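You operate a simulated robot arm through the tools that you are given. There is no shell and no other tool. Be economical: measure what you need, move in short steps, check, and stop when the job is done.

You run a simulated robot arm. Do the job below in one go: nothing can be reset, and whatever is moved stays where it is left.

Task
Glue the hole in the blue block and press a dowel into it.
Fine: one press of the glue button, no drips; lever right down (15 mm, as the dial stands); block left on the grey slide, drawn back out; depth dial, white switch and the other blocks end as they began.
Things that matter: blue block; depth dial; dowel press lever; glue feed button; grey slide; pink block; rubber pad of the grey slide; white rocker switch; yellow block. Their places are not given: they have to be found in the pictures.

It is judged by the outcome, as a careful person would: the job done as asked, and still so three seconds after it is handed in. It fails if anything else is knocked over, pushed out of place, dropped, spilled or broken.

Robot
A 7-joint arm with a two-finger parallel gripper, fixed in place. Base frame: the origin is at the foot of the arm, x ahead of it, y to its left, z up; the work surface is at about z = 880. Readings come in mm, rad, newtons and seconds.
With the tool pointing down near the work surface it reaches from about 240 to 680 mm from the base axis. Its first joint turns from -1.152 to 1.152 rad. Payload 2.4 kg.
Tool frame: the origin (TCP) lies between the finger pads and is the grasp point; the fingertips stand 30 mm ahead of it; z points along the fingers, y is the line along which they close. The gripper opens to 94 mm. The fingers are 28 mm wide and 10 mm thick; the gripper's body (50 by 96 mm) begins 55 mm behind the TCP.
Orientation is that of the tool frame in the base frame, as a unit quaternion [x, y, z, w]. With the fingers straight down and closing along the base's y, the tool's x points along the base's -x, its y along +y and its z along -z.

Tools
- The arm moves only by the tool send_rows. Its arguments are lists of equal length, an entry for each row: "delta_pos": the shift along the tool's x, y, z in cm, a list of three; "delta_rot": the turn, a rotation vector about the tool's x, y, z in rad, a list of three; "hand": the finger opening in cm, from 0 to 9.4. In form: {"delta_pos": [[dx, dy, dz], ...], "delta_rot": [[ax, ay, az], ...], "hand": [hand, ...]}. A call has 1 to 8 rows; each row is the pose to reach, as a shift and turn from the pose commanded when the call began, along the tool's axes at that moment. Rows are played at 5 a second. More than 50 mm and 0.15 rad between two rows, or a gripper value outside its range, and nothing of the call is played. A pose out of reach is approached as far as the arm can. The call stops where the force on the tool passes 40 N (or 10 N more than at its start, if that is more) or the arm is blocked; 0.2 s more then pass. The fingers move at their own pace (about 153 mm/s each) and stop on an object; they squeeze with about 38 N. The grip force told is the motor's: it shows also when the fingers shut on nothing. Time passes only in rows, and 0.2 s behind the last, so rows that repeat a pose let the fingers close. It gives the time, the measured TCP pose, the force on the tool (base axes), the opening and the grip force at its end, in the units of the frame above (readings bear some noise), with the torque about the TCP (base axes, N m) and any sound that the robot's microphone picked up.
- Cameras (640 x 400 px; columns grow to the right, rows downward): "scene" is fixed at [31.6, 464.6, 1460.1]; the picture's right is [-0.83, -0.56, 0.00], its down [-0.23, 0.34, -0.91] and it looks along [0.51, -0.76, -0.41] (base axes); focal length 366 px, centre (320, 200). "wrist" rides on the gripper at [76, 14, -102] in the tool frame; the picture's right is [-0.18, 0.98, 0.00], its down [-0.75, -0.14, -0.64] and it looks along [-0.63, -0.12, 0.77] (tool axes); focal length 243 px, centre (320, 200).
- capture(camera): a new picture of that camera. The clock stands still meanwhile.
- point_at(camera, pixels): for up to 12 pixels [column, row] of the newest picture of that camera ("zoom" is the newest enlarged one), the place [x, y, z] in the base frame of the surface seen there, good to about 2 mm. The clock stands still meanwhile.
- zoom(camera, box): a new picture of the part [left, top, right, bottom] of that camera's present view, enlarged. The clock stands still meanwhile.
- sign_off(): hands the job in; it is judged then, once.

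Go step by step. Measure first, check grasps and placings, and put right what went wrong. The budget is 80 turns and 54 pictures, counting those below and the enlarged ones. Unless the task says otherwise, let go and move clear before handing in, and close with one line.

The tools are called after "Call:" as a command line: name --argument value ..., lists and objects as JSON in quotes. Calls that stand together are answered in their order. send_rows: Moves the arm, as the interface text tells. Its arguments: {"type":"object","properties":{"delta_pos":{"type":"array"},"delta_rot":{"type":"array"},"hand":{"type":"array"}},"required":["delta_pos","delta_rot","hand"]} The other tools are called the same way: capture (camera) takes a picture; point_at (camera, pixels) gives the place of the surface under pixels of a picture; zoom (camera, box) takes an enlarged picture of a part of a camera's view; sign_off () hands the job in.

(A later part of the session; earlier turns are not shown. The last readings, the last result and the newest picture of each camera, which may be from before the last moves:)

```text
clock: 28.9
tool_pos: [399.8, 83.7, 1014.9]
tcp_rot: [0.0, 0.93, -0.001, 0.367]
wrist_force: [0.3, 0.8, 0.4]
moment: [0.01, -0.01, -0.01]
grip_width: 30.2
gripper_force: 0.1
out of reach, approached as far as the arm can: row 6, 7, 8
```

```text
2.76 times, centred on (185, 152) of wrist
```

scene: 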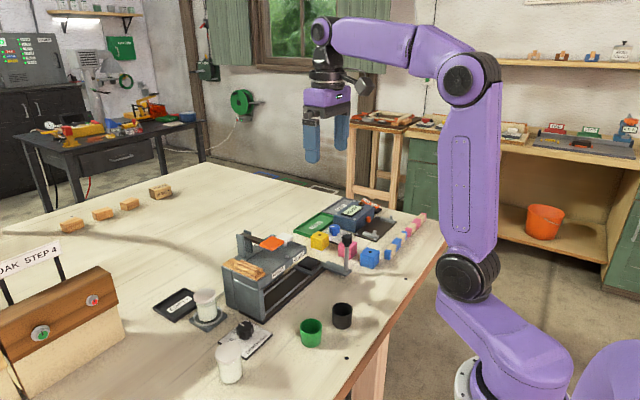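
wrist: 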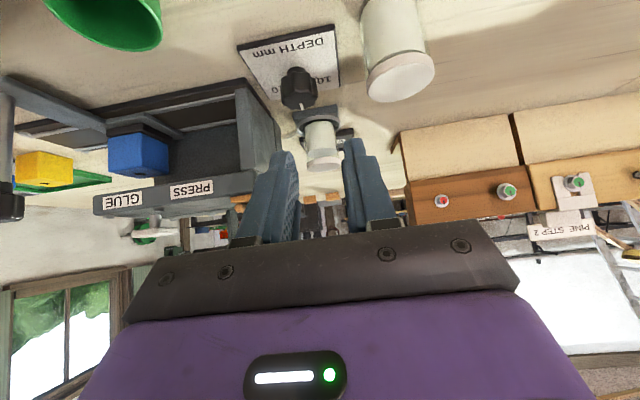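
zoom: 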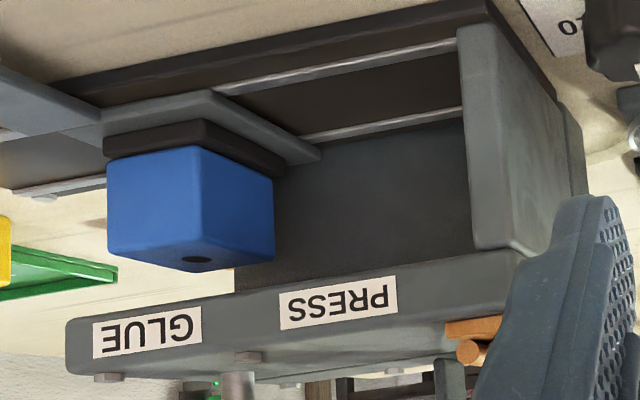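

I need the camera about 55 mm lower; first I'll check the white cup's top and the dial near the fingertips.

Call:
point_at --camera "wrist" --pixels '[[400, 75], [370, 85], [432, 65], [300, 85], [320, 150], [395, 20], [92, 10], [150, 30]]'

Call:
point_at --camera "zoom" --pixels '[[197, 262], [150, 330], [340, 300]]'

```text
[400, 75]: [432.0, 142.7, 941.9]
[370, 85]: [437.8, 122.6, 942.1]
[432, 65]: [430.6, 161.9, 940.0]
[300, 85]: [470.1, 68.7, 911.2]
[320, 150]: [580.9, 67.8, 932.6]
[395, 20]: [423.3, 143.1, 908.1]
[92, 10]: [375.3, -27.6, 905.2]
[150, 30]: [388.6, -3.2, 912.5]
```

```text
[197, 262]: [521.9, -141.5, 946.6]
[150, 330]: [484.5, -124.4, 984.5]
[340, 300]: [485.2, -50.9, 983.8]
```

The white cup (top 942, y≥122) is clear of the fingers if I also shift 15 mm in −y. I'll lower 50 mm and look again.

Call:
send_rows --delta_pos '[[0, -1.5, 0], [1.4, -1.5, 1.5], [2.7, -1.5, 2.9], [3.4, -1.5, 3.7], [3.4, -1.5, 3.7]]' --delta_rot '[[0, 0, 0], [0, 0, 0], [0, 0, 0], [0, 0, 0], [0, 0, 0]]' --hand '[3, 3, 3, 3, 3]'

Call:
zoom --camera "wrist" --box '[60, 80, 300, 245]'

```text
clock: 30.1
tool_pos: [404.6, 62.8, 978.7]
tcp_rot: [0.001, 0.931, 0.003, 0.365]
wrist_force: [-0.1, 0.0, -0.2]
moment: [-0.02, 0.0, -0.03]
grip_width: 30.0
gripper_force: 0.0
out of reach, approached as far as the arm can: row 3, 4, 5
```

```text
2.42 times, centred on (180, 162) of wrist
```

zoom: 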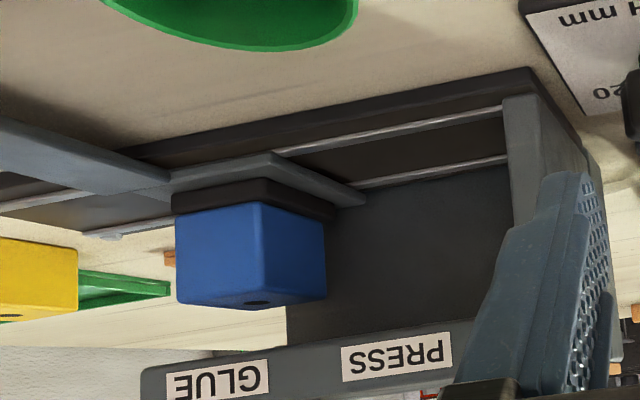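

The arm is at its reach limit here and no nozzle tip shows. From the left end, with the tool turned 90°, the camera can get lower and look along under the cover, so I'll rise, untilt and go there.

Call:
send_rows --delta_pos '[[-2, 0, -2.2], [-4.4, 0, -4.8], [-4.4, 0, -4.8], [-4.4, 0, -4.8], [-4.4, 0, -4.8], [-4.4, 0, -4.8], [-4.4, 0, -4.8], [-4.4, 0, -4.8]]' --delta_rot '[[0, 0, 0], [0, 0, 0], [0, 0.14, 0], [0, 0.28, 0], [0, 0.42, 0], [0, 0.56, 0], [0, 0.7, 0], [0, 0.75, 0]]' --hand '[3, 3, 3, 2, 1, 0.5, 0.5, 0.5]'

```text
clock: 32.1
tool_pos: [421.1, 130.1, 1056.3]
tcp_rot: [0.015, 0.984, 0.173, 0.042]
wrist_force: [-0.3, -0.1, -0.4]
moment: [-0.01, 0.0, 0.0]
grip_width: 4.8
gripper_force: 0.0
out of reach, approached as far as the arm can: row 4, 5, 6
stopped in row 8: the arm was blocked; the commanded pose is now the measured one
```

The arm ended at an odd pose (y=130, tilted sideways) and reports blocked. I'll look before moving on.

Call:
capture --camera "scene"

```text
15 pictures are left
```

scene: 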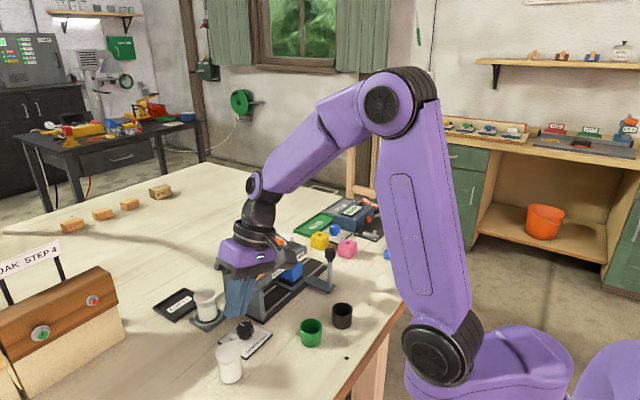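

Nothing was touched (forces are zero); the gripper is only tilted sideways about 0.34 rad. I'll rise first, then straighten.

Call:
send_rows --delta_pos '[[-0.3, 1.2, -3.3], [-0.6, 2.5, -7], [-0.7, 1.6, -7.5], [-0.8, 0.7, -7.8], [-0.9, -0.2, -8.1], [-1, -0.2, -8.1]]' --delta_rot '[[0, 0, 0], [0, 0, 0], [0.12, 0.03, 0], [0.24, 0.06, 0], [0.345, 0.09, 0], [0.345, 0.09, 0]]' --hand '[0.5, 0.5, 0.5, 0.5, 0.5, 0.5]'

```text
clock: 33.5
tool_pos: [425.5, 99.8, 1131.5]
tcp_rot: [0.015, 1.0, 0.002, -0.005]
wrist_force: [-0.4, -0.6, -0.4]
moment: [0.01, 0.0, 0.0]
grip_width: 4.8
gripper_force: 0.0
```

It's straight again at z=1131. I'll cross over to the left side above everything.

Call:
send_rows --delta_pos '[[0.8, -4.5, 0], [1.6, -9, 0], [2.4, -13.5, 0], [3.2, -18, 0], [4, -22.5, 0], [4.8, -27, 0], [5.5, -31.5, 0], [5.5, -31.5, 0]]' --delta_rot '[[0, 0, 0], [0, 0, 0], [0, 0, 0], [0, 0, 0], [0, 0, -0.14], [0, 0, -0.28], [0, 0, -0.42], [0, 0, -0.56]]' --hand '[0.5, 0.5, 0.5, 0.5, 0.5, 0.5, 0.5, 0.5]'

Call:
send_rows --delta_pos '[[0, 0, 0], [0, 0, 0], [0, 0, 0], [0, 0, 0], [0, 0, 0], [0, 0, 0], [0, 0, 0], [0, 0, 0]]' --delta_rot '[[0, 0, -0.14], [0, 0, -0.28], [0, 0, -0.42], [0, 0, -0.56], [0, 0, -0.7], [0, 0, -0.84], [0, 0, -0.98], [0, 0, -0.98]]' --hand '[0.5, 0.5, 0.5, 0.5, 0.5, 0.5, 0.5, 0.5]'

```text
clock: 35.3
tool_pos: [361.7, -214.9, 1130.8]
tcp_rot: [-0.263, 0.965, 0.004, -0.005]
wrist_force: [-1.0, -0.4, -0.3]
moment: [0.0, -0.04, 0.01]
grip_width: 5.0
gripper_force: 0.0
```

```text
clock: 37.1
tool_pos: [359.2, -213.9, 1130.8]
tcp_rot: [-0.686, 0.728, 0.005, -0.003]
wrist_force: [0.8, 1.1, -0.2]
moment: [-0.01, -0.02, 0.0]
grip_width: 5.0
gripper_force: 0.1
```

The yaw is about 87°. Now I'll tilt by −0.75 at this height.

Call:
send_rows --delta_pos '[[0, 0, 0], [0, 0, 0], [0, 0, 0], [0, 0, 0], [0, 0, 0], [0, 0, 0], [0, 0, 0]]' --delta_rot '[[0, -0.14, 0], [0, -0.28, 0], [0, -0.42, 0], [0, -0.56, 0], [0, -0.7, 0], [0, -0.75, 0], [0, -0.75, 0]]' --hand '[0.5, 0.5, 0.5, 0.5, 0.5, 0.5, 0.5]'

```text
clock: 38.7
tool_pos: [358.8, -212.9, 1131.3]
tcp_rot: [-0.635, 0.678, 0.257, 0.265]
wrist_force: [-0.7, -1.7, -0.7]
moment: [-0.03, -0.04, -0.02]
grip_width: 5.0
gripper_force: 0.0
```

The tilt is reached cleanly. I'll lower 180 mm.

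Call:
send_rows --delta_pos '[[2.4, 0, 2.6], [4.8, 0, 5.2], [7.2, 0, 7.8], [9.6, 0, 10.4], [12, 0, 12.9], [12.6, 0, 13.5], [12.6, 0, 13.5]]' --delta_rot '[[0, 0, 0], [0, 0, 0], [0, 0, 0], [0, 0, 0], [0, 0, 0], [0, 0, 0], [0, 0, 0]]' --hand '[0.5, 0.5, 0.5, 0.5, 0.5, 0.5, 0.5]'

Call:
capture --camera "wrist"

```text
clock: 40.3
tool_pos: [357.8, -213.4, 946.1]
tcp_rot: [-0.635, 0.679, 0.256, 0.264]
wrist_force: [0.4, 0.5, -0.2]
moment: [0.02, 0.01, -0.03]
grip_width: 5.0
gripper_force: 0.0
```

```text
14 pictures are left
```

wrist: 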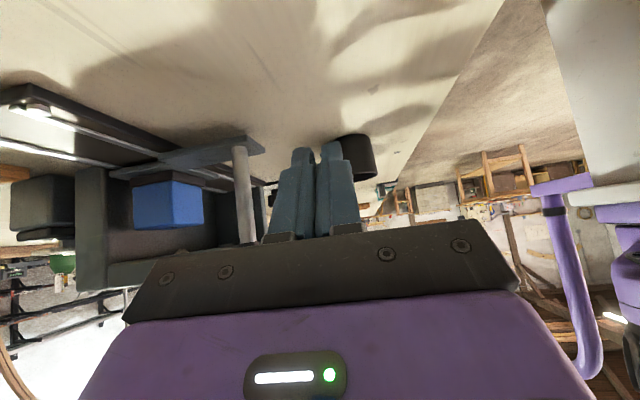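

The machine's tunnel shows at (80–240, 160–290), upside-down. I'll zoom in.

Call:
zoom --camera "wrist" --box '[70, 150, 270, 290]'

```text
2.86 times, centred on (170, 220) of wrist
```

zoom: 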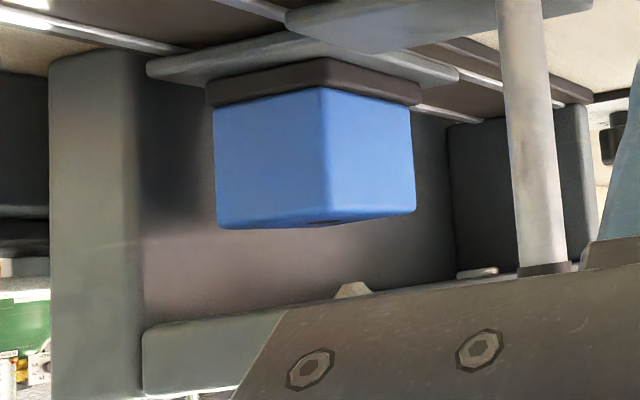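

A cone-shaped nozzle tip shows at (353,288) and a flat ram at (478,272), both under the cover. I'll measure them.

Call:
point_at --camera "zoom" --pixels '[[353, 285], [353, 290], [342, 294], [366, 292], [478, 270], [462, 276], [494, 272], [322, 222], [322, 150], [405, 205], [225, 215]]'

```text
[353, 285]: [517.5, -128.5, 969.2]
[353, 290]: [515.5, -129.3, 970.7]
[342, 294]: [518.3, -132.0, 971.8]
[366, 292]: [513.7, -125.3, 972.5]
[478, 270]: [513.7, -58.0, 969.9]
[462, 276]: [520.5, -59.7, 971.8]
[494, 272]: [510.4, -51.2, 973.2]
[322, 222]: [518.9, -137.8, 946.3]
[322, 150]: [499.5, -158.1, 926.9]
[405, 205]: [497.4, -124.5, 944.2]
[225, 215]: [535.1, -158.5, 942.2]
```

The nozzle is at about (518,−126) and the ram at about (516,−52), matching the label centres −124.5 and −51. The hole is near −139, so the slide needs about +14.5 mm. I'll push the post from here with the closed fingertips; first I line up in x behind it.

Call:
send_rows --delta_pos '[[0.3, 0, -0.3], [0.3, -3, -0.3], [0.3, -6.4, -0.3], [0.3, -6.4, -0.3]]' --delta_rot '[[0, 0, 0], [0, 0, 0], [0, 0, 0], [0, 0, 0]]' --hand '[0, 0, 0, 0]'

Call:
capture --camera "wrist"

```text
clock: 41.3
tool_pos: [420.4, -222.4, 945.7]
tcp_rot: [-0.635, 0.679, 0.257, 0.264]
wrist_force: [-0.5, 0.4, 0.3]
moment: [-0.01, 0.0, -0.04]
grip_width: 0.0
gripper_force: 32.7
```

```text
12 pictures are left
```

wrist: 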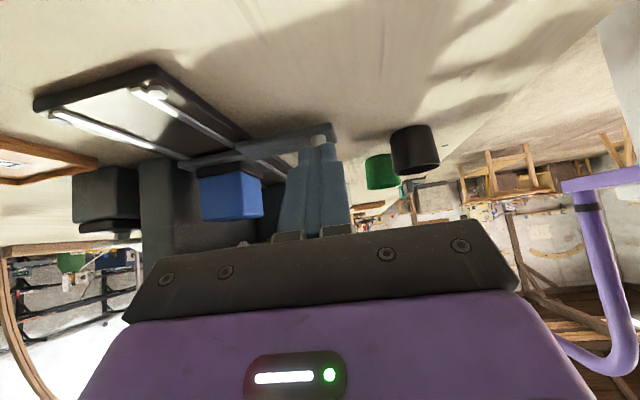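

The fingertips are lined up behind the post, and the nozzle at (243,243) and the block stay in view. I'll push +y gently, 22 mm first (contact expected after ~17).

Call:
send_rows --delta_pos '[[-0.44, 0, 0.41], [-0.88, 0, 0.82], [-1.17, 0, 1.09], [-1.39, 0, 1.3], [-1.61, 0, 1.5], [-1.61, 0, 1.5]]' --delta_rot '[[0, 0, 0], [0, 0, 0], [0, 0, 0], [0, 0, 0], [0, 0, 0], [0, 0, 0]]' --hand '[0, 0, 0, 0, 0, 0]'

Call:
zoom --camera "wrist" --box '[180, 130, 360, 250]'

Call:
point_at --camera "zoom" --pixels '[[60, 240], [80, 150], [150, 220], [250, 290], [275, 240], [230, 215], [225, 376], [222, 380]]'

```text
clock: 42.7
tool_pos: [422.4, -199.0, 946.4]
tcp_rot: [-0.635, 0.679, 0.256, 0.264]
wrist_force: [-0.3, -0.7, 0.0]
moment: [-0.02, 0.0, -0.02]
grip_width: 0.0
gripper_force: 32.9
```

```text
3.33 times, centred on (270, 190) of wrist
```

zoom: 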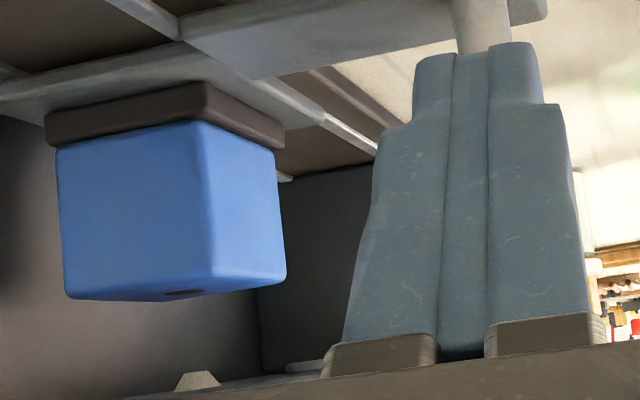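

```text
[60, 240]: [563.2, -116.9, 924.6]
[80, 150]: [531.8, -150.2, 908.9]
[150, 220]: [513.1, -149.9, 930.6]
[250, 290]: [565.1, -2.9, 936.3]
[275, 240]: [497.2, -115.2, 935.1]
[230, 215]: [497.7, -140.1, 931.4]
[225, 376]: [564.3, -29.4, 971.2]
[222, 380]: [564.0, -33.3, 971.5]
```

The block's −y face is now at −150 (centre ≈ −130). I'll measure the hole and the nozzle directly in this view.

Call:
point_at --camera "zoom" --pixels '[[197, 374], [197, 378], [182, 384], [213, 382], [197, 384], [184, 293], [168, 294], [203, 291], [120, 250], [180, 250]]'

```text
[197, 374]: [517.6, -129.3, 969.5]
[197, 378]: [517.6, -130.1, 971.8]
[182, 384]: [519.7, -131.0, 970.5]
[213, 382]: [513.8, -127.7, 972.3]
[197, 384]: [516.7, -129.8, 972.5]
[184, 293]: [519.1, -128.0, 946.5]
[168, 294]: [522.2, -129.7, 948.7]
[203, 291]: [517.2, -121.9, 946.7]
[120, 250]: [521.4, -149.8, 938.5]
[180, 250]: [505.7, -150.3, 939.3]
```

The nozzle axis is at about y≈−126 and the hole at about −128.5; projecting along the block's vertical edges, the nozzle (197) is about 6 px right of the hole's line (191), i.e. about 3 mm. I'll push 2.5 mm more.

Call:
send_rows --delta_pos '[[-0.09, 0, 0.08], [-0.18, 0, 0.17], [-0.18, 0, 0.17], [-0.18, 0, 0.17]]' --delta_rot '[[0, 0, 0], [0, 0, 0], [0, 0, 0], [0, 0, 0]]' --hand '[0, 0, 0, 0]'

Call:
zoom --camera "wrist" --box '[190, 165, 280, 250]'

Call:
point_at --camera "zoom" --pixels '[[120, 200], [180, 220], [225, 130], [100, 150], [150, 180]]'

```text
clock: 43.7
tool_pos: [423.2, -197.2, 947.1]
tcp_rot: [-0.635, 0.68, 0.255, 0.265]
wrist_force: [0.5, -0.2, 0.0]
moment: [-0.01, 0.02, -0.04]
grip_width: 0.0
gripper_force: 33.4
```

```text
4.71 times, centred on (235, 208) of wrist
```

zoom: 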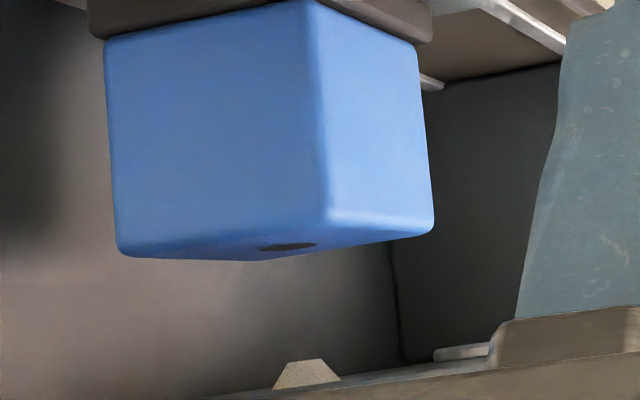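

```text
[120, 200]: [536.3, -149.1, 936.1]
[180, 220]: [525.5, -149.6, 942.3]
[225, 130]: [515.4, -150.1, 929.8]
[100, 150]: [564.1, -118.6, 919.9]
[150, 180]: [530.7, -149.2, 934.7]
```

The face barely moved (−149.5): the slide had coasted ahead of the fingers. The hole still needs about 3 mm, so I'll push slowly 3 mm more.

Call:
send_rows --delta_pos '[[-0.07, 0, 0.07], [-0.14, 0, 0.13], [-0.2, 0, 0.19], [-0.2, 0, 0.19]]' --delta_rot '[[0, 0, 0], [0, 0, 0], [0, 0, 0], [0, 0, 0]]' --hand '[0, 0, 0, 0]'

Call:
zoom --camera "wrist" --box '[190, 165, 280, 250]'

Call:
point_at --camera "zoom" --pixels '[[120, 200], [180, 220], [225, 130], [150, 180], [290, 180], [303, 362]]'

```text
clock: 44.7
tool_pos: [422.1, -194.3, 945.6]
tcp_rot: [-0.634, 0.679, 0.256, 0.265]
wrist_force: [-0.7, -1.5, 1.0]
moment: [-0.04, 0.0, 0.01]
grip_width: 0.0
gripper_force: 32.5
```

```text
4.71 times, centred on (235, 208) of wrist
```

zoom: 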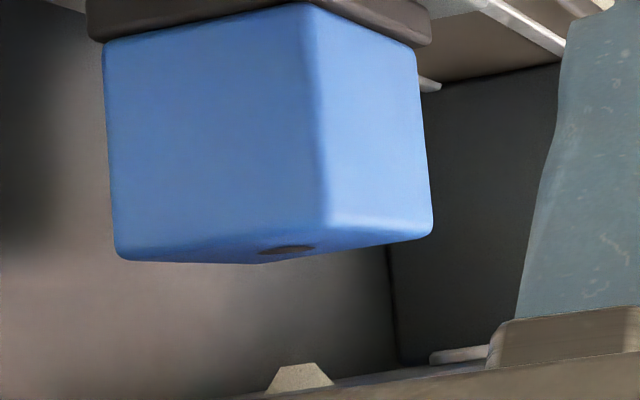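

```text
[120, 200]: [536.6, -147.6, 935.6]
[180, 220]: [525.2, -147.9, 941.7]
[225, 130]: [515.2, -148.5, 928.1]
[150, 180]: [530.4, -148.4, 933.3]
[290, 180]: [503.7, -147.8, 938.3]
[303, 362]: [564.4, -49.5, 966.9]
```

The face is at −148.1, which puts the hole at −125.6 to −126.6 against a nozzle at −124.5 to −126.5. One final 1 mm nudge centres it, then I'll back off.

Call:
send_rows --delta_pos '[[-0.04, 0, 0.03], [-0.08, 0, 0.07], [-0.08, 0, 0.07], [0.5, 0, -0.47], [1.5, 0, -1.4], [1.5, 0, -1.4]]' --delta_rot '[[0, 0, 0], [0, 0, 0], [0, 0, 0], [0, 0, 0], [0, 0, 0], [0, 0, 0]]' --hand '[0, 0, 0, 0, 0, 0]'

Call:
zoom --camera "wrist" --box '[190, 165, 280, 250]'

Call:
point_at --camera "zoom" --pixels '[[130, 200], [180, 200], [225, 130], [150, 180], [200, 160], [280, 180]]'

```text
clock: 46.1
tool_pos: [421.8, -214.5, 947.1]
tcp_rot: [-0.635, 0.679, 0.256, 0.265]
wrist_force: [0.1, 0.1, 0.2]
moment: [-0.01, 0.0, -0.01]
grip_width: 0.2
gripper_force: 33.2
```

```text
4.71 times, centred on (235, 208) of wrist
```

zoom: 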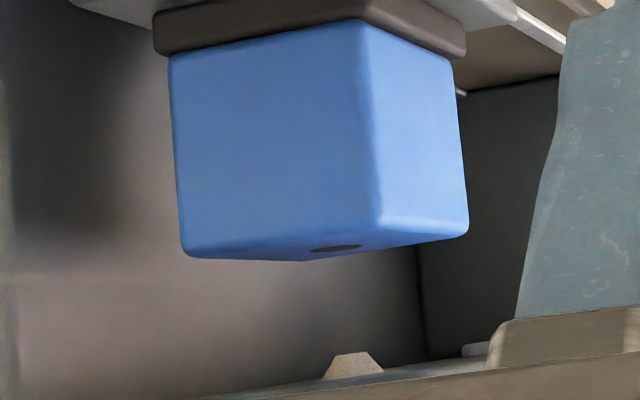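

```text
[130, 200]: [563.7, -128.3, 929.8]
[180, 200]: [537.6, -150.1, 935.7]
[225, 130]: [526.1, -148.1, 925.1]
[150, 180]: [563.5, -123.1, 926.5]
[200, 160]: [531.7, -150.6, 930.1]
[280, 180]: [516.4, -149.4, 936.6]
```

I'll measure the nozzle tip and the hole in this same view to take out the pose bias.

Call:
point_at --camera "zoom" --pixels '[[353, 355], [345, 356], [362, 355], [353, 365], [335, 248], [335, 246], [320, 250], [352, 246], [315, 200], [240, 200], [372, 120], [455, 200]]'

```text
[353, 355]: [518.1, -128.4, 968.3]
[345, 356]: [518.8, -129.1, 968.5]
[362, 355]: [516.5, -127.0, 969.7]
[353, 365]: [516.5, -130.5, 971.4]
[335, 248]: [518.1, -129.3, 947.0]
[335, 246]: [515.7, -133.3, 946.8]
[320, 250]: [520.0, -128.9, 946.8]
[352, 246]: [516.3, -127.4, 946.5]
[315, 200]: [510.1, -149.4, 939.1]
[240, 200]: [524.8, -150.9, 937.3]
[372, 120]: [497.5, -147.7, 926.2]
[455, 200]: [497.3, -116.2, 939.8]
```

Face readings (−148.0 before, −149.5 after retreat) and the projection agree that the slide rebounded about 1.5 mm when I backed off, leaving it about 2 mm short. I'll push 2 mm beyond the last maximum, slowly, then back off.

Call:
send_rows --delta_pos '[[-0.7, 0, 0.65], [-1.3, 0, 1.21], [-1.5, 0, 1.4], [-1.62, 0, 1.51], [-1.725, 0, 1.61], [-1.725, 0, 1.61], [-1.5, 0, 1.4], [0, 0, 0]]' --delta_rot '[[0, 0, 0], [0, 0, 0], [0, 0, 0], [0, 0, 0], [0, 0, 0], [0, 0, 0], [0, 0, 0], [0, 0, 0]]' --hand '[0, 0, 0, 0, 0, 0, 0, 0]'

Call:
zoom --camera "wrist" --box '[190, 165, 280, 250]'

Call:
point_at --camera "zoom" --pixels '[[353, 357], [345, 358], [362, 357], [250, 130], [240, 200], [315, 200], [300, 120], [345, 180], [220, 100]]'

```text
clock: 47.9
tool_pos: [421.8, -215.7, 945.4]
tcp_rot: [-0.635, 0.679, 0.256, 0.264]
wrist_force: [0.0, 0.2, -0.4]
moment: [-0.01, -0.03, 0.02]
grip_width: 0.0
gripper_force: 32.8
```

```text
4.71 times, centred on (235, 208) of wrist
```

zoom: 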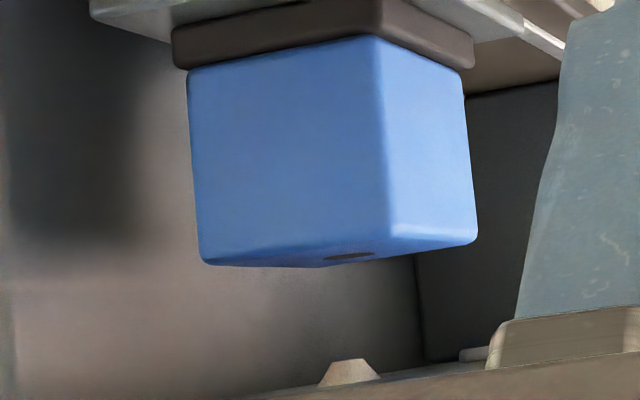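

```text
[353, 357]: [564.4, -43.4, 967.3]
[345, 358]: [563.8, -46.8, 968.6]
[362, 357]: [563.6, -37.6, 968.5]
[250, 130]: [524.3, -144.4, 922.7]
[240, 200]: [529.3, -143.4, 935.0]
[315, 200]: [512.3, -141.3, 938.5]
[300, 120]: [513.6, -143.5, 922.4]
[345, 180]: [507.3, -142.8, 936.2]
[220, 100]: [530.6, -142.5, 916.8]
```

The slide coasted: the face is now at −143, so the hole overshot by about 5 mm. It runs freely, so I'll grip the post between the fingers from here (they close along x) and draw it back in a controlled way.

Call:
send_rows --delta_pos '[[0, 0, 0], [-0.9, 0, 0.85], [-1.8, 0, 1.7], [-2.8, 0, 2.6], [-3.8, 0, 3.55], [-3.8, 0, 3.55]]' --delta_rot '[[0, 0, 0], [0, 0, 0], [0, 0, 0], [0, 0, 0], [0, 0, 0], [0, 0, 0]]' --hand '[4, 4, 4, 4, 4, 4]'

Call:
send_rows --delta_pos '[[0, 0, 0], [0, 0, 0], [0, 0, 0]]' --delta_rot '[[0, 0, 0], [0, 0, 0], [0, 0, 0]]' --hand '[2, 0.6, 0.6]'

Call:
capture --camera "wrist"

Call:
point_at --camera "wrist" --pixels '[[190, 170], [200, 190], [180, 190], [210, 180]]'

```text
clock: 49.3
tool_pos: [424.5, -162.8, 946.5]
tcp_rot: [-0.635, 0.679, 0.256, 0.265]
wrist_force: [1.2, -0.5, 0.2]
moment: [0.02, 0.04, 0.01]
grip_width: 39.6
gripper_force: 0.1
```

```text
clock: 50.1
tool_pos: [424.6, -164.1, 947.2]
tcp_rot: [-0.635, 0.679, 0.257, 0.264]
wrist_force: [-7.4, 0.4, 1.7]
moment: [-0.14, -0.01, 0.06]
grip_width: 16.2
gripper_force: 44.8
```

```text
6 pictures are left
```

wrist: 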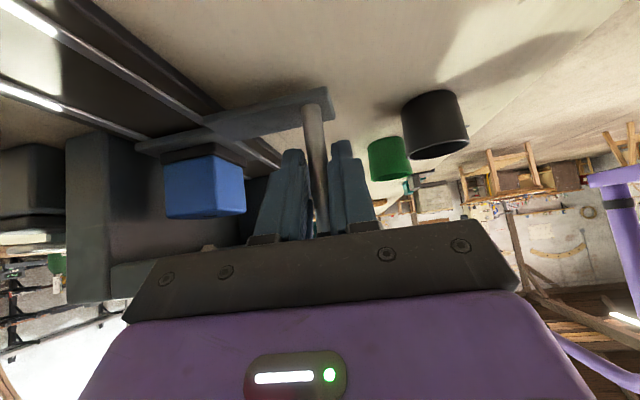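

```text
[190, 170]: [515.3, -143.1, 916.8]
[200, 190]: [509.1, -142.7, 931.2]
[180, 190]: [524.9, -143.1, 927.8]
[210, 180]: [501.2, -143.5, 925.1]
```

The post is gripped (16 mm), and the face is at −143.1. Only 6 pictures are left, so I'll use this one fully and measure the nozzle and hole here.

Call:
point_at --camera "wrist" --pixels '[[209, 246], [207, 247], [211, 247], [209, 248], [205, 248], [212, 217], [215, 216], [208, 217], [205, 217], [241, 200], [219, 190], [167, 190]]'

```text
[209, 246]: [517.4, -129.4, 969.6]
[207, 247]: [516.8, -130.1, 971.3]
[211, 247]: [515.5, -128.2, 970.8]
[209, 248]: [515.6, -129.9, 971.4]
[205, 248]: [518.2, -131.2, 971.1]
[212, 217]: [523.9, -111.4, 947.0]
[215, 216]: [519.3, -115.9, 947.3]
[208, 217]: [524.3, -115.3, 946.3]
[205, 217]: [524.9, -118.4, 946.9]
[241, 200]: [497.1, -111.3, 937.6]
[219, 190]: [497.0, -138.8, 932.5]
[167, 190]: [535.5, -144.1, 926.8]
```

Taking the tip radius into account, the nozzle axis is at (519,−125.6) and the block is 40–41 mm wide, so all views now agree: the face should be at about −145.5. I'll draw the slide back 2.4 mm while gripped.

Call:
send_rows --delta_pos '[[0.06, 0, -0.055], [0.12, 0, -0.11], [0.175, 0, -0.165], [0.175, 0, -0.165], [0.175, 0, -0.165]]' --delta_rot '[[0, 0, 0], [0, 0, 0], [0, 0, 0], [0, 0, 0], [0, 0, 0]]' --hand '[0.6, 0.6, 0.6, 0.6, 0.6]'

Call:
send_rows --delta_pos '[[0, 0, 0], [0, 0, 0], [0, 0, 0]]' --delta_rot '[[0, 0, 0], [0, 0, 0], [0, 0, 0]]' --hand '[4, 4, 4]'

Call:
zoom --camera "wrist" --box '[150, 140, 260, 255]'

Call:
point_at --camera "zoom" --pixels '[[220, 150], [250, 150], [280, 150], [220, 190], [250, 190], [280, 190], [300, 170], [230, 120], [260, 120], [290, 120]]'

```text
clock: 51.3
tool_pos: [423.9, -165.8, 945.8]
tcp_rot: [-0.635, 0.679, 0.257, 0.265]
wrist_force: [-12.3, -1.7, 5.2]
moment: [0.1, -0.08, 0.09]
grip_width: 16.1
gripper_force: 45.0
```

```text
clock: 52.1
tool_pos: [424.2, -165.8, 946.6]
tcp_rot: [-0.635, 0.679, 0.257, 0.265]
wrist_force: [0.1, -0.2, -0.1]
moment: [-0.01, 0.04, -0.02]
grip_width: 39.9
gripper_force: 0.1
```

```text
3.48 times, centred on (205, 198) of wrist
```

zoom: 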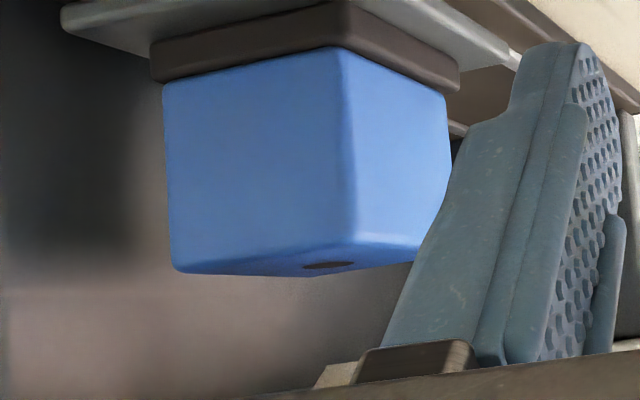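

```text
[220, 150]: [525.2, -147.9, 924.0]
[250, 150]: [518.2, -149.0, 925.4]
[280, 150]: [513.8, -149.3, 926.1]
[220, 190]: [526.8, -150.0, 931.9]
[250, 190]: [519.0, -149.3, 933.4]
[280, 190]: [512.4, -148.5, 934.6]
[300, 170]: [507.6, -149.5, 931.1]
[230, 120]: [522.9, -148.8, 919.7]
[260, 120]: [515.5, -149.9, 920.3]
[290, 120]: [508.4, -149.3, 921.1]
```

The face reads −149.2: the slide jumped 6 mm, and it earlier settled at −149.5 and −150 too, which looks like a detent. That suggests the block may sit off-centre on the pad, so I'll measure pad against block in this same picture.

Call:
point_at --camera "zoom" --pixels '[[230, 48], [200, 58], [290, 30], [310, 25], [380, 30], [420, 55], [450, 78], [440, 110], [435, 230], [158, 65], [328, 268], [336, 375]]'

```text
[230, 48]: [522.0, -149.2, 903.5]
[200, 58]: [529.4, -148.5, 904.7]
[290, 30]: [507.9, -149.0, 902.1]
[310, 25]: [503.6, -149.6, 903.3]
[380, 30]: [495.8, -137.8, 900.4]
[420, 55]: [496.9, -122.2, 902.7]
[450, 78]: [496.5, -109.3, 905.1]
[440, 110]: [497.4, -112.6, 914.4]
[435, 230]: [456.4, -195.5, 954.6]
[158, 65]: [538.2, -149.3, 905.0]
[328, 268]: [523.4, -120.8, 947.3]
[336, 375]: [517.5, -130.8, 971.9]
```

The pad (44 mm) and block (40 mm) are flush on the −y side, so the block sits about 2 mm too far to −y on the pad, while the detent centres the pad under the nozzle. I'll grip the post and draw the slide back out to re-seat the block.

Call:
send_rows --delta_pos '[[0, 0.2, 0], [0, 0.2, 0], [0, 0.2, 0], [0.3, 0.18, -0.28], [0.9, 0.13, -0.83], [1.5, 0.08, -1.4], [2.2, 0.02, -2.05], [2.9, -0.04, -2.7]]' --delta_rot '[[0, 0, 0], [0, 0, 0], [0, 0, 0], [0, 0, 0], [0, 0, 0], [0, 0, 0], [0, 0, 0], [0, 0, 0]]' --hand '[2.5, 0.6, 0.6, 0.6, 0.6, 0.6, 0.6, 0.6]'

Call:
send_rows --delta_pos '[[0.5, -0.04, -0.47], [1.1, -0.09, -1.03], [1.7, -0.14, -1.6], [2.3, -0.19, -2.15], [2.9, -0.24, -2.7], [3.3, -0.27, -3.07], [3.7, -0.3, -3.45], [3.9, -0.32, -3.64]]' --delta_rot '[[0, 0, 0], [0, 0, 0], [0, 0, 0], [0, 0, 0], [0, 0, 0], [0, 0, 0], [0, 0, 0], [0, 0, 0]]' --hand '[0.6, 0.6, 0.6, 0.6, 0.6, 0.6, 0.6, 0.6]'

```text
clock: 53.9
tool_pos: [424.7, -205.1, 946.6]
tcp_rot: [-0.634, 0.68, 0.255, 0.266]
wrist_force: [30.8, 1.5, -17.1]
moment: [0.27, 0.23, -0.17]
grip_width: 16.2
gripper_force: 45.0
```

```text
clock: 55.7
tool_pos: [424.3, -255.5, 945.6]
tcp_rot: [-0.636, 0.677, 0.26, 0.264]
wrist_force: [12.0, 12.2, 14.0]
moment: [-0.95, 0.26, -0.08]
grip_width: 16.0
gripper_force: 45.7
```

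The slide is out against its stop (12 N). I'll release, back off in −y, then rise.

Call:
send_rows --delta_pos '[[-0.1, 0, 0.1], [-0.1, 0, 0.1], [1.6, -0.13, -1.5], [3.3, -0.27, -3.07], [1.1, -0.27, -5.4], [-1.1, -0.27, -7.7], [-3.3, -0.27, -10], [-5.4, -0.27, -12.3]]' --delta_rot '[[0, 0, 0], [0, 0, 0], [0, 0, 0], [0, 0, 0], [0, 0, 0], [0, 0, 0], [0, 0, 0], [0, 0, 0]]' --hand '[5, 5, 5, 5, 5, 5, 5, 5]'

Call:
send_rows --delta_pos '[[0, 0, 0], [0, 0, 0], [0, 0, 0], [0, 0, 0], [0, 0, 0], [0, 0, 0], [0, 0, 0]]' --delta_rot '[[0, 0.14, 0], [0, 0.28, 0], [0, 0.42, 0], [0, 0.56, 0], [0, 0.7, 0], [0, 0.75, 0], [0, 0.75, 0]]' --hand '[6, 6, 6, 6, 6, 6, 6]'

```text
clock: 57.5
tool_pos: [424.3, -303.7, 1073.1]
tcp_rot: [-0.635, 0.679, 0.256, 0.265]
wrist_force: [0.9, -1.0, -0.2]
moment: [0.01, 0.0, 0.02]
grip_width: 50.0
gripper_force: 0.0
```

```text
clock: 59.1
tool_pos: [423.7, -303.2, 1072.9]
tcp_rot: [-0.685, 0.728, 0.006, -0.003]
wrist_force: [0.1, 0.5, -0.1]
moment: [0.0, -0.03, -0.03]
grip_width: 60.0
gripper_force: 0.1
```

Upright again. I'll turn the yaw back to 0 and move above the block.

Call:
send_rows --delta_pos '[[-1.5, -1.5, 0], [-3, -3, 0], [-4.5, -4.5, 0], [-6, -6, 0], [-7.5, -7.4, 0], [-8.95, -8.8, 0], [-8.95, -8.8, 0], [-8.95, -8.8, 0]]' --delta_rot '[[0, 0, 0.14], [0, 0, 0.28], [0, 0, 0.42], [0, 0, 0.56], [0, 0, 0.7], [0, 0, 0.84], [0, 0, 0.98], [0, 0, 1.1]]' --hand '[6, 6, 6, 6, 6, 6, 6, 6]'

Call:
send_rows --delta_pos '[[0, 0, 0], [0, 0, 0], [0, 0, 0], [0, 0, 0]]' --delta_rot '[[0, 0, 0.14], [0, 0, 0.28], [0, 0, 0.41], [0, 0, 0.41]]' --hand '[6, 6, 6, 6]'

```text
clock: 60.9
tool_pos: [517.5, -219.0, 1072.5]
tcp_rot: [-0.201, 0.979, 0.003, -0.005]
wrist_force: [0.1, -0.2, 0.7]
moment: [0.01, -0.01, 0.0]
grip_width: 60.0
gripper_force: 0.0
```

```text
clock: 61.9
tool_pos: [516.6, -218.6, 1072.4]
tcp_rot: [0.002, 1.0, 0.002, -0.006]
wrist_force: [-0.4, -0.8, -0.3]
moment: [0.03, 0.0, 0.02]
grip_width: 59.8
gripper_force: 0.1
```

I'm above the block. I'll lower around it and grip.

Call:
send_rows --delta_pos '[[0, 0, 4], [0, 0, 8], [0, 0, 11], [0, 0, 12.7], [0, 0, 12.7], [0, 0, 12.7], [0, 0, 12.7], [0, 0, 12.7]]' --delta_rot '[[0, 0, 0], [0, 0, 0], [0, 0, 0], [0, 0, 0], [0, 0, 0], [0, 0, 0], [0, 0, 0], [0, 0, 0]]' --hand '[6, 6, 6, 6, 6, 4.8, 3.5, 3.5]'

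```text
clock: 63.7
tool_pos: [515.5, -220.3, 946.2]
tcp_rot: [0.001, 1.0, 0.003, -0.005]
wrist_force: [-0.1, -0.2, -0.2]
moment: [0.0, 0.03, -0.02]
grip_width: 45.4
gripper_force: 37.9
```

The block is gripped. I'll lift 5 mm, shift +2.3 mm in y and +1 mm in x, and set it back.

Call:
send_rows --delta_pos '[[0, 0, -0.3], [0, 0, -0.5], [-0.1, 0.23, -0.5], [-0.1, 0.23, -0.5], [-0.1, 0.23, -0.25], [-0.1, 0.23, 0], [-0.1, 0.23, 0.04], [-0.1, 0.23, 0.04]]' --delta_rot '[[0, 0, 0], [0, 0, 0], [0, 0, 0], [0, 0, 0], [0, 0, 0], [0, 0, 0], [0, 0, 0], [0, 0, 0]]' --hand '[3.5, 3.5, 3.5, 3.5, 3.5, 3.5, 3.5, 3.5]'

Call:
zoom --camera "scene" --box '[285, 230, 345, 275]'

Call:
point_at --camera "zoom" --pixels '[[290, 200], [270, 180], [290, 240], [250, 270], [290, 270], [170, 275], [150, 265], [270, 285], [300, 260], [215, 268]]'

```text
clock: 65.5
tool_pos: [516.2, -216.2, 945.1]
tcp_rot: [0.0, 1.0, 0.002, -0.005]
wrist_force: [-9.7, 7.1, 31.1]
moment: [0.09, 0.31, 0.04]
grip_width: 45.1
gripper_force: 38.1
```

```text
8.89 times, centred on (315, 252) of scene
```

zoom: 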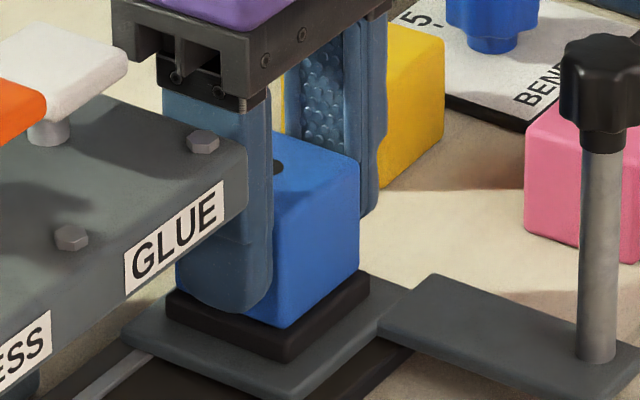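

```text
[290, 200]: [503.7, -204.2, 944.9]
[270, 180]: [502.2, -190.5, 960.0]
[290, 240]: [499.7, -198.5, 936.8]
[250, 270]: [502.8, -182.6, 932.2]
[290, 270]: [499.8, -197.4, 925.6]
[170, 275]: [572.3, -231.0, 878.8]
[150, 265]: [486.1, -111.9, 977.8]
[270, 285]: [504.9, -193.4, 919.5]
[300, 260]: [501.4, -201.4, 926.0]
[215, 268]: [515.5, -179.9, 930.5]
```

The pad margins now look even. I'll compare the block and pad corners in this zoom before releasing.

Call:
point_at --camera "zoom" --pixels '[[285, 350], [285, 315], [368, 290], [358, 255], [364, 272], [358, 220], [345, 300], [330, 250], [168, 300], [180, 280], [230, 330], [287, 300]]'

```text
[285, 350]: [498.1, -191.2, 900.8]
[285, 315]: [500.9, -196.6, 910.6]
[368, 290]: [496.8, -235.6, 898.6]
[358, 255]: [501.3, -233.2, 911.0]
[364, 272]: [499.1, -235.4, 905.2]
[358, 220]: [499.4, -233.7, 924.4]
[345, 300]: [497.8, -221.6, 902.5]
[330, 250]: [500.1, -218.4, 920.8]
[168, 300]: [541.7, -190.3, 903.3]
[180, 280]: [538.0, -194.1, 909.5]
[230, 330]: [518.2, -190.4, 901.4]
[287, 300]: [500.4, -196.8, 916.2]
```

The block centre is (520.3,−214.2) against the pad centre at (519.7,−213.2), within about 1 mm. I'll relieve the down force, release, rise and go over the knob.

Call:
send_rows --delta_pos '[[0, 0, -0.06], [0, 0, -0.06], [0, 0, -0.06], [0, 0, -0.06], [0, 0, -4], [0, 0, -8.5], [0, 0, -12.5], [0, 0, -12.5]]' --delta_rot '[[0, 0, 0], [0, 0, 0], [0, 0, 0], [0, 0, 0], [0, 0, 0], [0, 0, 0], [0, 0, 0], [0, 0, 0]]' --hand '[3.5, 5.6, 5.6, 5.6, 5.6, 5.6, 5.6, 5.6]'

Call:
send_rows --delta_pos '[[3.1, -1, 0], [6.2, -2, 0], [9.3, -3, 0], [9.3, -3, 4], [9.3, -3, 7.8], [9.3, -3, 7.8]]' --delta_rot '[[0, 0, 0], [0, 0, 0], [0, 0, 0], [0, 0, 0], [0, 0, 0], [0, 0, 0]]' --hand '[6, 6, 6, 6, 6, 6]'

```text
clock: 67.3
tool_pos: [519.7, -215.7, 1070.1]
tcp_rot: [0.001, 1.0, 0.002, -0.006]
wrist_force: [0.1, 0.4, 0.1]
moment: [0.02, 0.02, -0.01]
grip_width: 55.9
gripper_force: 0.0
```

```text
clock: 68.7
tool_pos: [423.7, -245.1, 993.8]
tcp_rot: [0.001, 1.0, 0.003, -0.006]
wrist_force: [0.1, -0.1, 0.0]
moment: [-0.02, -0.02, 0.02]
grip_width: 60.1
gripper_force: 0.1
```

I'm around the knob. I'll close to 28 mm for a loose straddle, so the slide can find its detent, and push it in about 89 mm slowly.

Call:
send_rows --delta_pos '[[0, 0, 0], [0, 0, 0], [0, 0.6, 0], [0, 1.3, 0], [0, 2.0, 0], [0, 2.7, 0], [0, 3.4, 0], [0, 4.1, 0]]' --delta_rot '[[0, 0, 0], [0, 0, 0], [0, 0, 0], [0, 0, 0], [0, 0, 0], [0, 0, 0], [0, 0, 0], [0, 0, 0]]' --hand '[4, 2.8, 2.8, 2.8, 2.8, 2.8, 2.8, 2.8]'

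Call:
send_rows --delta_pos '[[0, 0.7, 0], [0, 1.4, 0], [0, 2.1, 0], [0, 2.8, 0], [0, 3.4, 0], [0, 4.0, 0], [0, 4.4, 0], [0, 4.4, 0]]' --delta_rot '[[0, 0, 0], [0, 0, 0], [0, 0, 0], [0, 0, 0], [0, 0, 0], [0, 0, 0], [0, 0, 0], [0, 0, 0]]' --hand '[2.8, 2.8, 2.8, 2.8, 2.8, 2.8, 2.8, 2.8]'

```text
clock: 70.5
tool_pos: [424.5, -206.8, 992.7]
tcp_rot: [0.002, 1.0, 0.002, -0.006]
wrist_force: [0.0, -0.9, 0.1]
moment: [0.0, -0.03, 0.0]
grip_width: 28.3
gripper_force: 0.2
```

```text
clock: 72.3
tool_pos: [423.8, -160.8, 993.0]
tcp_rot: [0.001, 1.0, 0.003, -0.006]
wrist_force: [0.4, 0.3, 0.5]
moment: [0.03, -0.01, 0.01]
grip_width: 28.0
gripper_force: 0.1
```

The knob is at about −161 and the glue detent expected near −157. I'll nudge 3 mm more and open a little so the detent can settle, then check in the scene view.

Call:
send_rows --delta_pos '[[0, 0.15, 0], [0, 0.3, 0], [0, 0.3, 0], [0, 0.2, 0], [0, 0.2, 0]]' --delta_rot '[[0, 0, 0], [0, 0, 0], [0, 0, 0], [0, 0, 0], [0, 0, 0]]' --hand '[2.8, 2.8, 2.8, 5.5, 5.5]'

Call:
zoom --camera "scene" --box '[262, 236, 334, 290]'

Call:
point_at --camera "zoom" --pixels '[[320, 200], [300, 220], [340, 180], [280, 240], [360, 200], [250, 250], [200, 230], [220, 250], [380, 170], [370, 230], [200, 260], [180, 220]]'

```text
clock: 73.5
tool_pos: [425.5, -160.5, 993.2]
tcp_rot: [0.0, 1.0, 0.003, -0.006]
wrist_force: [0.5, -0.4, 0.6]
moment: [-0.06, -0.01, -0.03]
grip_width: 55.0
gripper_force: 0.1
```

```text
7.41 times, centred on (298, 263) of scene
```

zoom: 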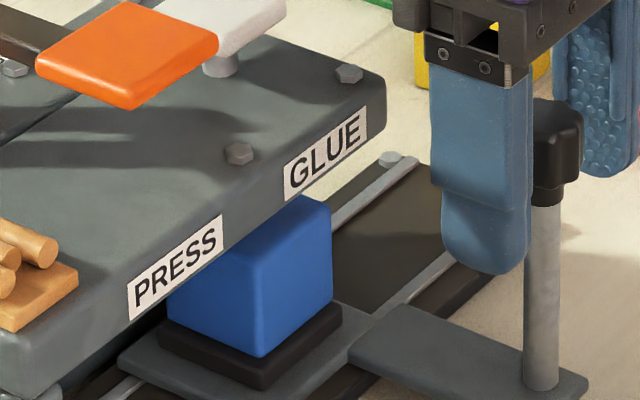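

```text
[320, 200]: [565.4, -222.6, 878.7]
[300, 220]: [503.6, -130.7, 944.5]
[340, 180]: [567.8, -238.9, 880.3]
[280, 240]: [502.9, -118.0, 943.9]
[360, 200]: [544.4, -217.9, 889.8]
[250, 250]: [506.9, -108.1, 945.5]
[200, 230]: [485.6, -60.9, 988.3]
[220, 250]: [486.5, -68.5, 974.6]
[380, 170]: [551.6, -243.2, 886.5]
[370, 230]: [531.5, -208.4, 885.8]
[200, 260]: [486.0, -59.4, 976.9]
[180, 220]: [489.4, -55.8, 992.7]
```

I'll read the block and pad corner positions from this same zoom.

Call:
point_at --camera "zoom" --pixels '[[262, 320], [230, 320], [210, 300], [195, 310], [328, 260], [327, 230], [329, 290], [263, 380], [230, 365], [200, 352], [338, 322], [339, 332]]'

```text
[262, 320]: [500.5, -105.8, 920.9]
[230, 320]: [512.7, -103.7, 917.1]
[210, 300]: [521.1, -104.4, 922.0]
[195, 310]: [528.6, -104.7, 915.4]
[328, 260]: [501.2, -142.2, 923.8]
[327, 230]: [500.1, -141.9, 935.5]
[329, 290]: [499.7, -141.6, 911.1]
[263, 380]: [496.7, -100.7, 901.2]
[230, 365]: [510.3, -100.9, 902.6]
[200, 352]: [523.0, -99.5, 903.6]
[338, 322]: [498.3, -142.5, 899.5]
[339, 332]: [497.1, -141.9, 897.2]
```

I'll calibrate against the GLUE label ends in this same view.

Call:
point_at --camera "zoom" --pixels '[[287, 182], [364, 125], [326, 153], [133, 300], [220, 237], [177, 268], [350, 74], [240, 152], [240, 185], [383, 85]]'

```text
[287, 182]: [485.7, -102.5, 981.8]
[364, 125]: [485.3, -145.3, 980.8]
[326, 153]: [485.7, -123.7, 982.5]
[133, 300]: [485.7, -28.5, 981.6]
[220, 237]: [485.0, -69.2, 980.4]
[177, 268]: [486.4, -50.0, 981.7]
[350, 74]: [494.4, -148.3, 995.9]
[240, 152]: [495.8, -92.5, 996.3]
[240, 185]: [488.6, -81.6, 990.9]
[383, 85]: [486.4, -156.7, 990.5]
```

The label centres read −123.9 (GLUE) and −50 (PRESS), and the block's +y face at −104.3 puts the hole at −124.3: aligned. I'll rise, close the fingers and go above the glue button.

Call:
send_rows --delta_pos '[[0, 0, -4], [0, 0, -8.5], [-3.5, 0.9, -8.5], [-7, 1.8, -8.5], [-10.6, 2.75, -8.5], [-10.6, 2.75, -8.5], [-10.6, 2.75, -8.5]]' --delta_rot '[[0, 0, 0], [0, 0, 0], [0, 0, 0], [0, 0, 0], [0, 0, 0], [0, 0, 0], [0, 0, 0]]' --hand '[5.5, 5.5, 4, 2, 0, 0, 0]'

```text
clock: 75.1
tool_pos: [535.1, -131.2, 1076.3]
tcp_rot: [0.001, 1.0, 0.003, -0.006]
wrist_force: [0.0, 1.0, 0.7]
moment: [0.02, -0.02, -0.02]
grip_width: 0.1
gripper_force: 32.7
```

The tips are about 26 mm above the button at (533,−132). I'll descend to just above it, then press in small steps and come straight back up.

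Call:
send_rows --delta_pos '[[0.1, -0.1, 1], [0.1, -0.1, 2], [0.1, -0.1, 2.5], [0.1, -0.1, 2.8], [0.1, -0.1, 3.1], [0.1, -0.1, 3.4]]' --delta_rot '[[0, 0, 0], [0, 0, 0], [0, 0, 0], [0, 0, 0], [0, 0, 0], [0, 0, 0]]' --hand '[0, 0, 0, 0, 0, 0]'

```text
clock: 76.5
tool_pos: [532.1, -133.0, 1042.2]
tcp_rot: [0.0, 1.0, 0.002, -0.006]
wrist_force: [-0.5, 0.3, 0.8]
moment: [0.05, -0.03, 0.01]
grip_width: 0.2
gripper_force: 33.0
```

The tips read 1012 but there's no force yet. I'll continue down in small steps within the same press.

Call:
send_rows --delta_pos '[[0, 0, 0.15], [0, 0, 0.3], [0, 0, 0.45], [0, 0, 0.6], [0, 0, 0.6]]' --delta_rot '[[0, 0, 0], [0, 0, 0], [0, 0, 0], [0, 0, 0], [0, 0, 0]]' --hand '[0, 0, 0, 0, 0]'

```text
clock: 77.7
tool_pos: [530.0, -134.2, 1037.8]
tcp_rot: [0.001, 1.0, 0.002, -0.006]
wrist_force: [-0.8, -4.0, 7.9]
moment: [-0.13, -0.07, -0.02]
grip_width: 0.0
gripper_force: 33.3
heard: click
```

A click was heard at about 8 N, so the glue has been fed once. I'll rise straight up.

Call:
send_rows --delta_pos '[[0, 0, -0.5], [0, 0, -2], [0, 0, -4], [0, 0, -5], [0, 0, -5], [0, 0, -5]]' --delta_rot '[[0, 0, 0], [0, 0, 0], [0, 0, 0], [0, 0, 0], [0, 0, 0], [0, 0, 0]]' --hand '[0, 0, 0, 0, 0, 0]'

```text
clock: 79.1
tool_pos: [529.6, -134.3, 1085.9]
tcp_rot: [0.0, 1.0, 0.003, -0.006]
wrist_force: [-0.6, -0.2, -1.3]
moment: [-0.02, -0.02, 0.0]
grip_width: 0.0
gripper_force: 33.1
```

Next I return to the knob at (423.5,−157) to slide the block to PRESS.

Call:
send_rows --delta_pos '[[3.5, -0.8, 0], [7, -1.6, 0], [10.6, -2.3, 0], [10.6, -2.3, 4], [10.6, -2.3, 8], [10.6, -2.3, 9.3], [10.6, -2.3, 9.3]]' --delta_rot '[[0, 0, 0], [0, 0, 0], [0, 0, 0], [0, 0, 0], [0, 0, 0], [0, 0, 0], [0, 0, 0]]' --hand '[3, 6, 6, 6, 6, 6, 6]'

Call:
send_rows --delta_pos '[[0, 0, 0], [0, 0, 0], [0, 0.5, 0], [0, 1.1, 0], [0, 1.7, 0], [0, 2.3, 0], [0, 2.9, 0], [0, 3.5, 0]]' --delta_rot '[[0, 0, 0], [0, 0, 0], [0, 0, 0], [0, 0, 0], [0, 0, 0], [0, 0, 0], [0, 0, 0], [0, 0, 0]]' --hand '[4, 2.8, 2.8, 2.8, 2.8, 2.8, 2.8, 2.8]'

```text
clock: 80.7
tool_pos: [421.4, -154.9, 995.9]
tcp_rot: [0.001, 1.0, 0.003, -0.006]
wrist_force: [-0.7, -0.3, 0.4]
moment: [-0.03, -0.03, -0.03]
grip_width: 60.0
gripper_force: 0.1
```

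```text
clock: 82.5
tool_pos: [424.3, -120.5, 995.2]
tcp_rot: [0.001, 1.0, 0.003, -0.007]
wrist_force: [-0.2, -0.2, -0.3]
moment: [0.0, 0.03, -0.01]
grip_width: 28.1
gripper_force: 0.3
```

It moves freely. I'll continue to near the PRESS station (TCP y ≈ −84).

Call:
send_rows --delta_pos '[[0, 0.6, 0], [0, 1.2, 0], [0, 1.8, 0], [0, 2.4, 0], [0, 2.9, 0], [0, 3.3, 0], [0, 3.6, 0], [0, 3.6, 0]]' --delta_rot '[[0, 0, 0], [0, 0, 0], [0, 0, 0], [0, 0, 0], [0, 0, 0], [0, 0, 0], [0, 0, 0], [0, 0, 0]]' --hand '[2.8, 2.8, 2.8, 2.8, 2.8, 2.8, 2.8, 2.8]'

Call:
send_rows --delta_pos '[[0, -0.05, 0], [0, -0.1, 0], [0, -0.1, 0]]' --delta_rot '[[0, 0, 0], [0, 0, 0], [0, 0, 0]]' --hand '[3.5, 5.5, 5.5]'

Call:
zoom --camera "scene" --box '[235, 240, 323, 306]'

```text
clock: 84.3
tool_pos: [423.1, -84.3, 995.2]
tcp_rot: [0.0, 1.0, 0.002, -0.007]
wrist_force: [-0.7, -0.4, 0.0]
moment: [-0.02, 0.0, 0.04]
grip_width: 28.0
gripper_force: 0.0
```

```text
clock: 85.1
tool_pos: [422.4, -85.8, 994.2]
tcp_rot: [0.001, 1.0, 0.004, -0.006]
wrist_force: [0.2, -0.4, -0.6]
moment: [0.02, 0.0, 0.01]
grip_width: 55.1
gripper_force: 0.0
```

```text
6.06 times, centred on (279, 273) of scene
```

zoom: 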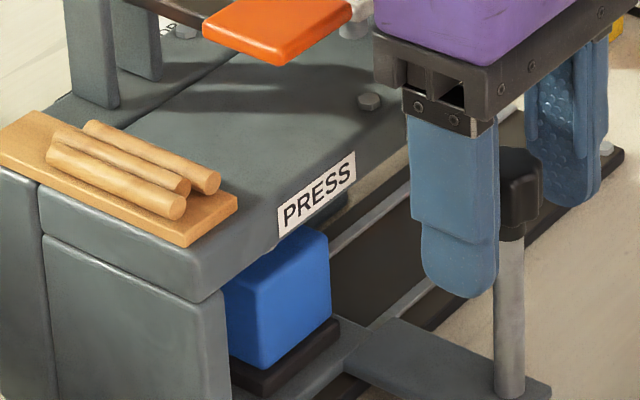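

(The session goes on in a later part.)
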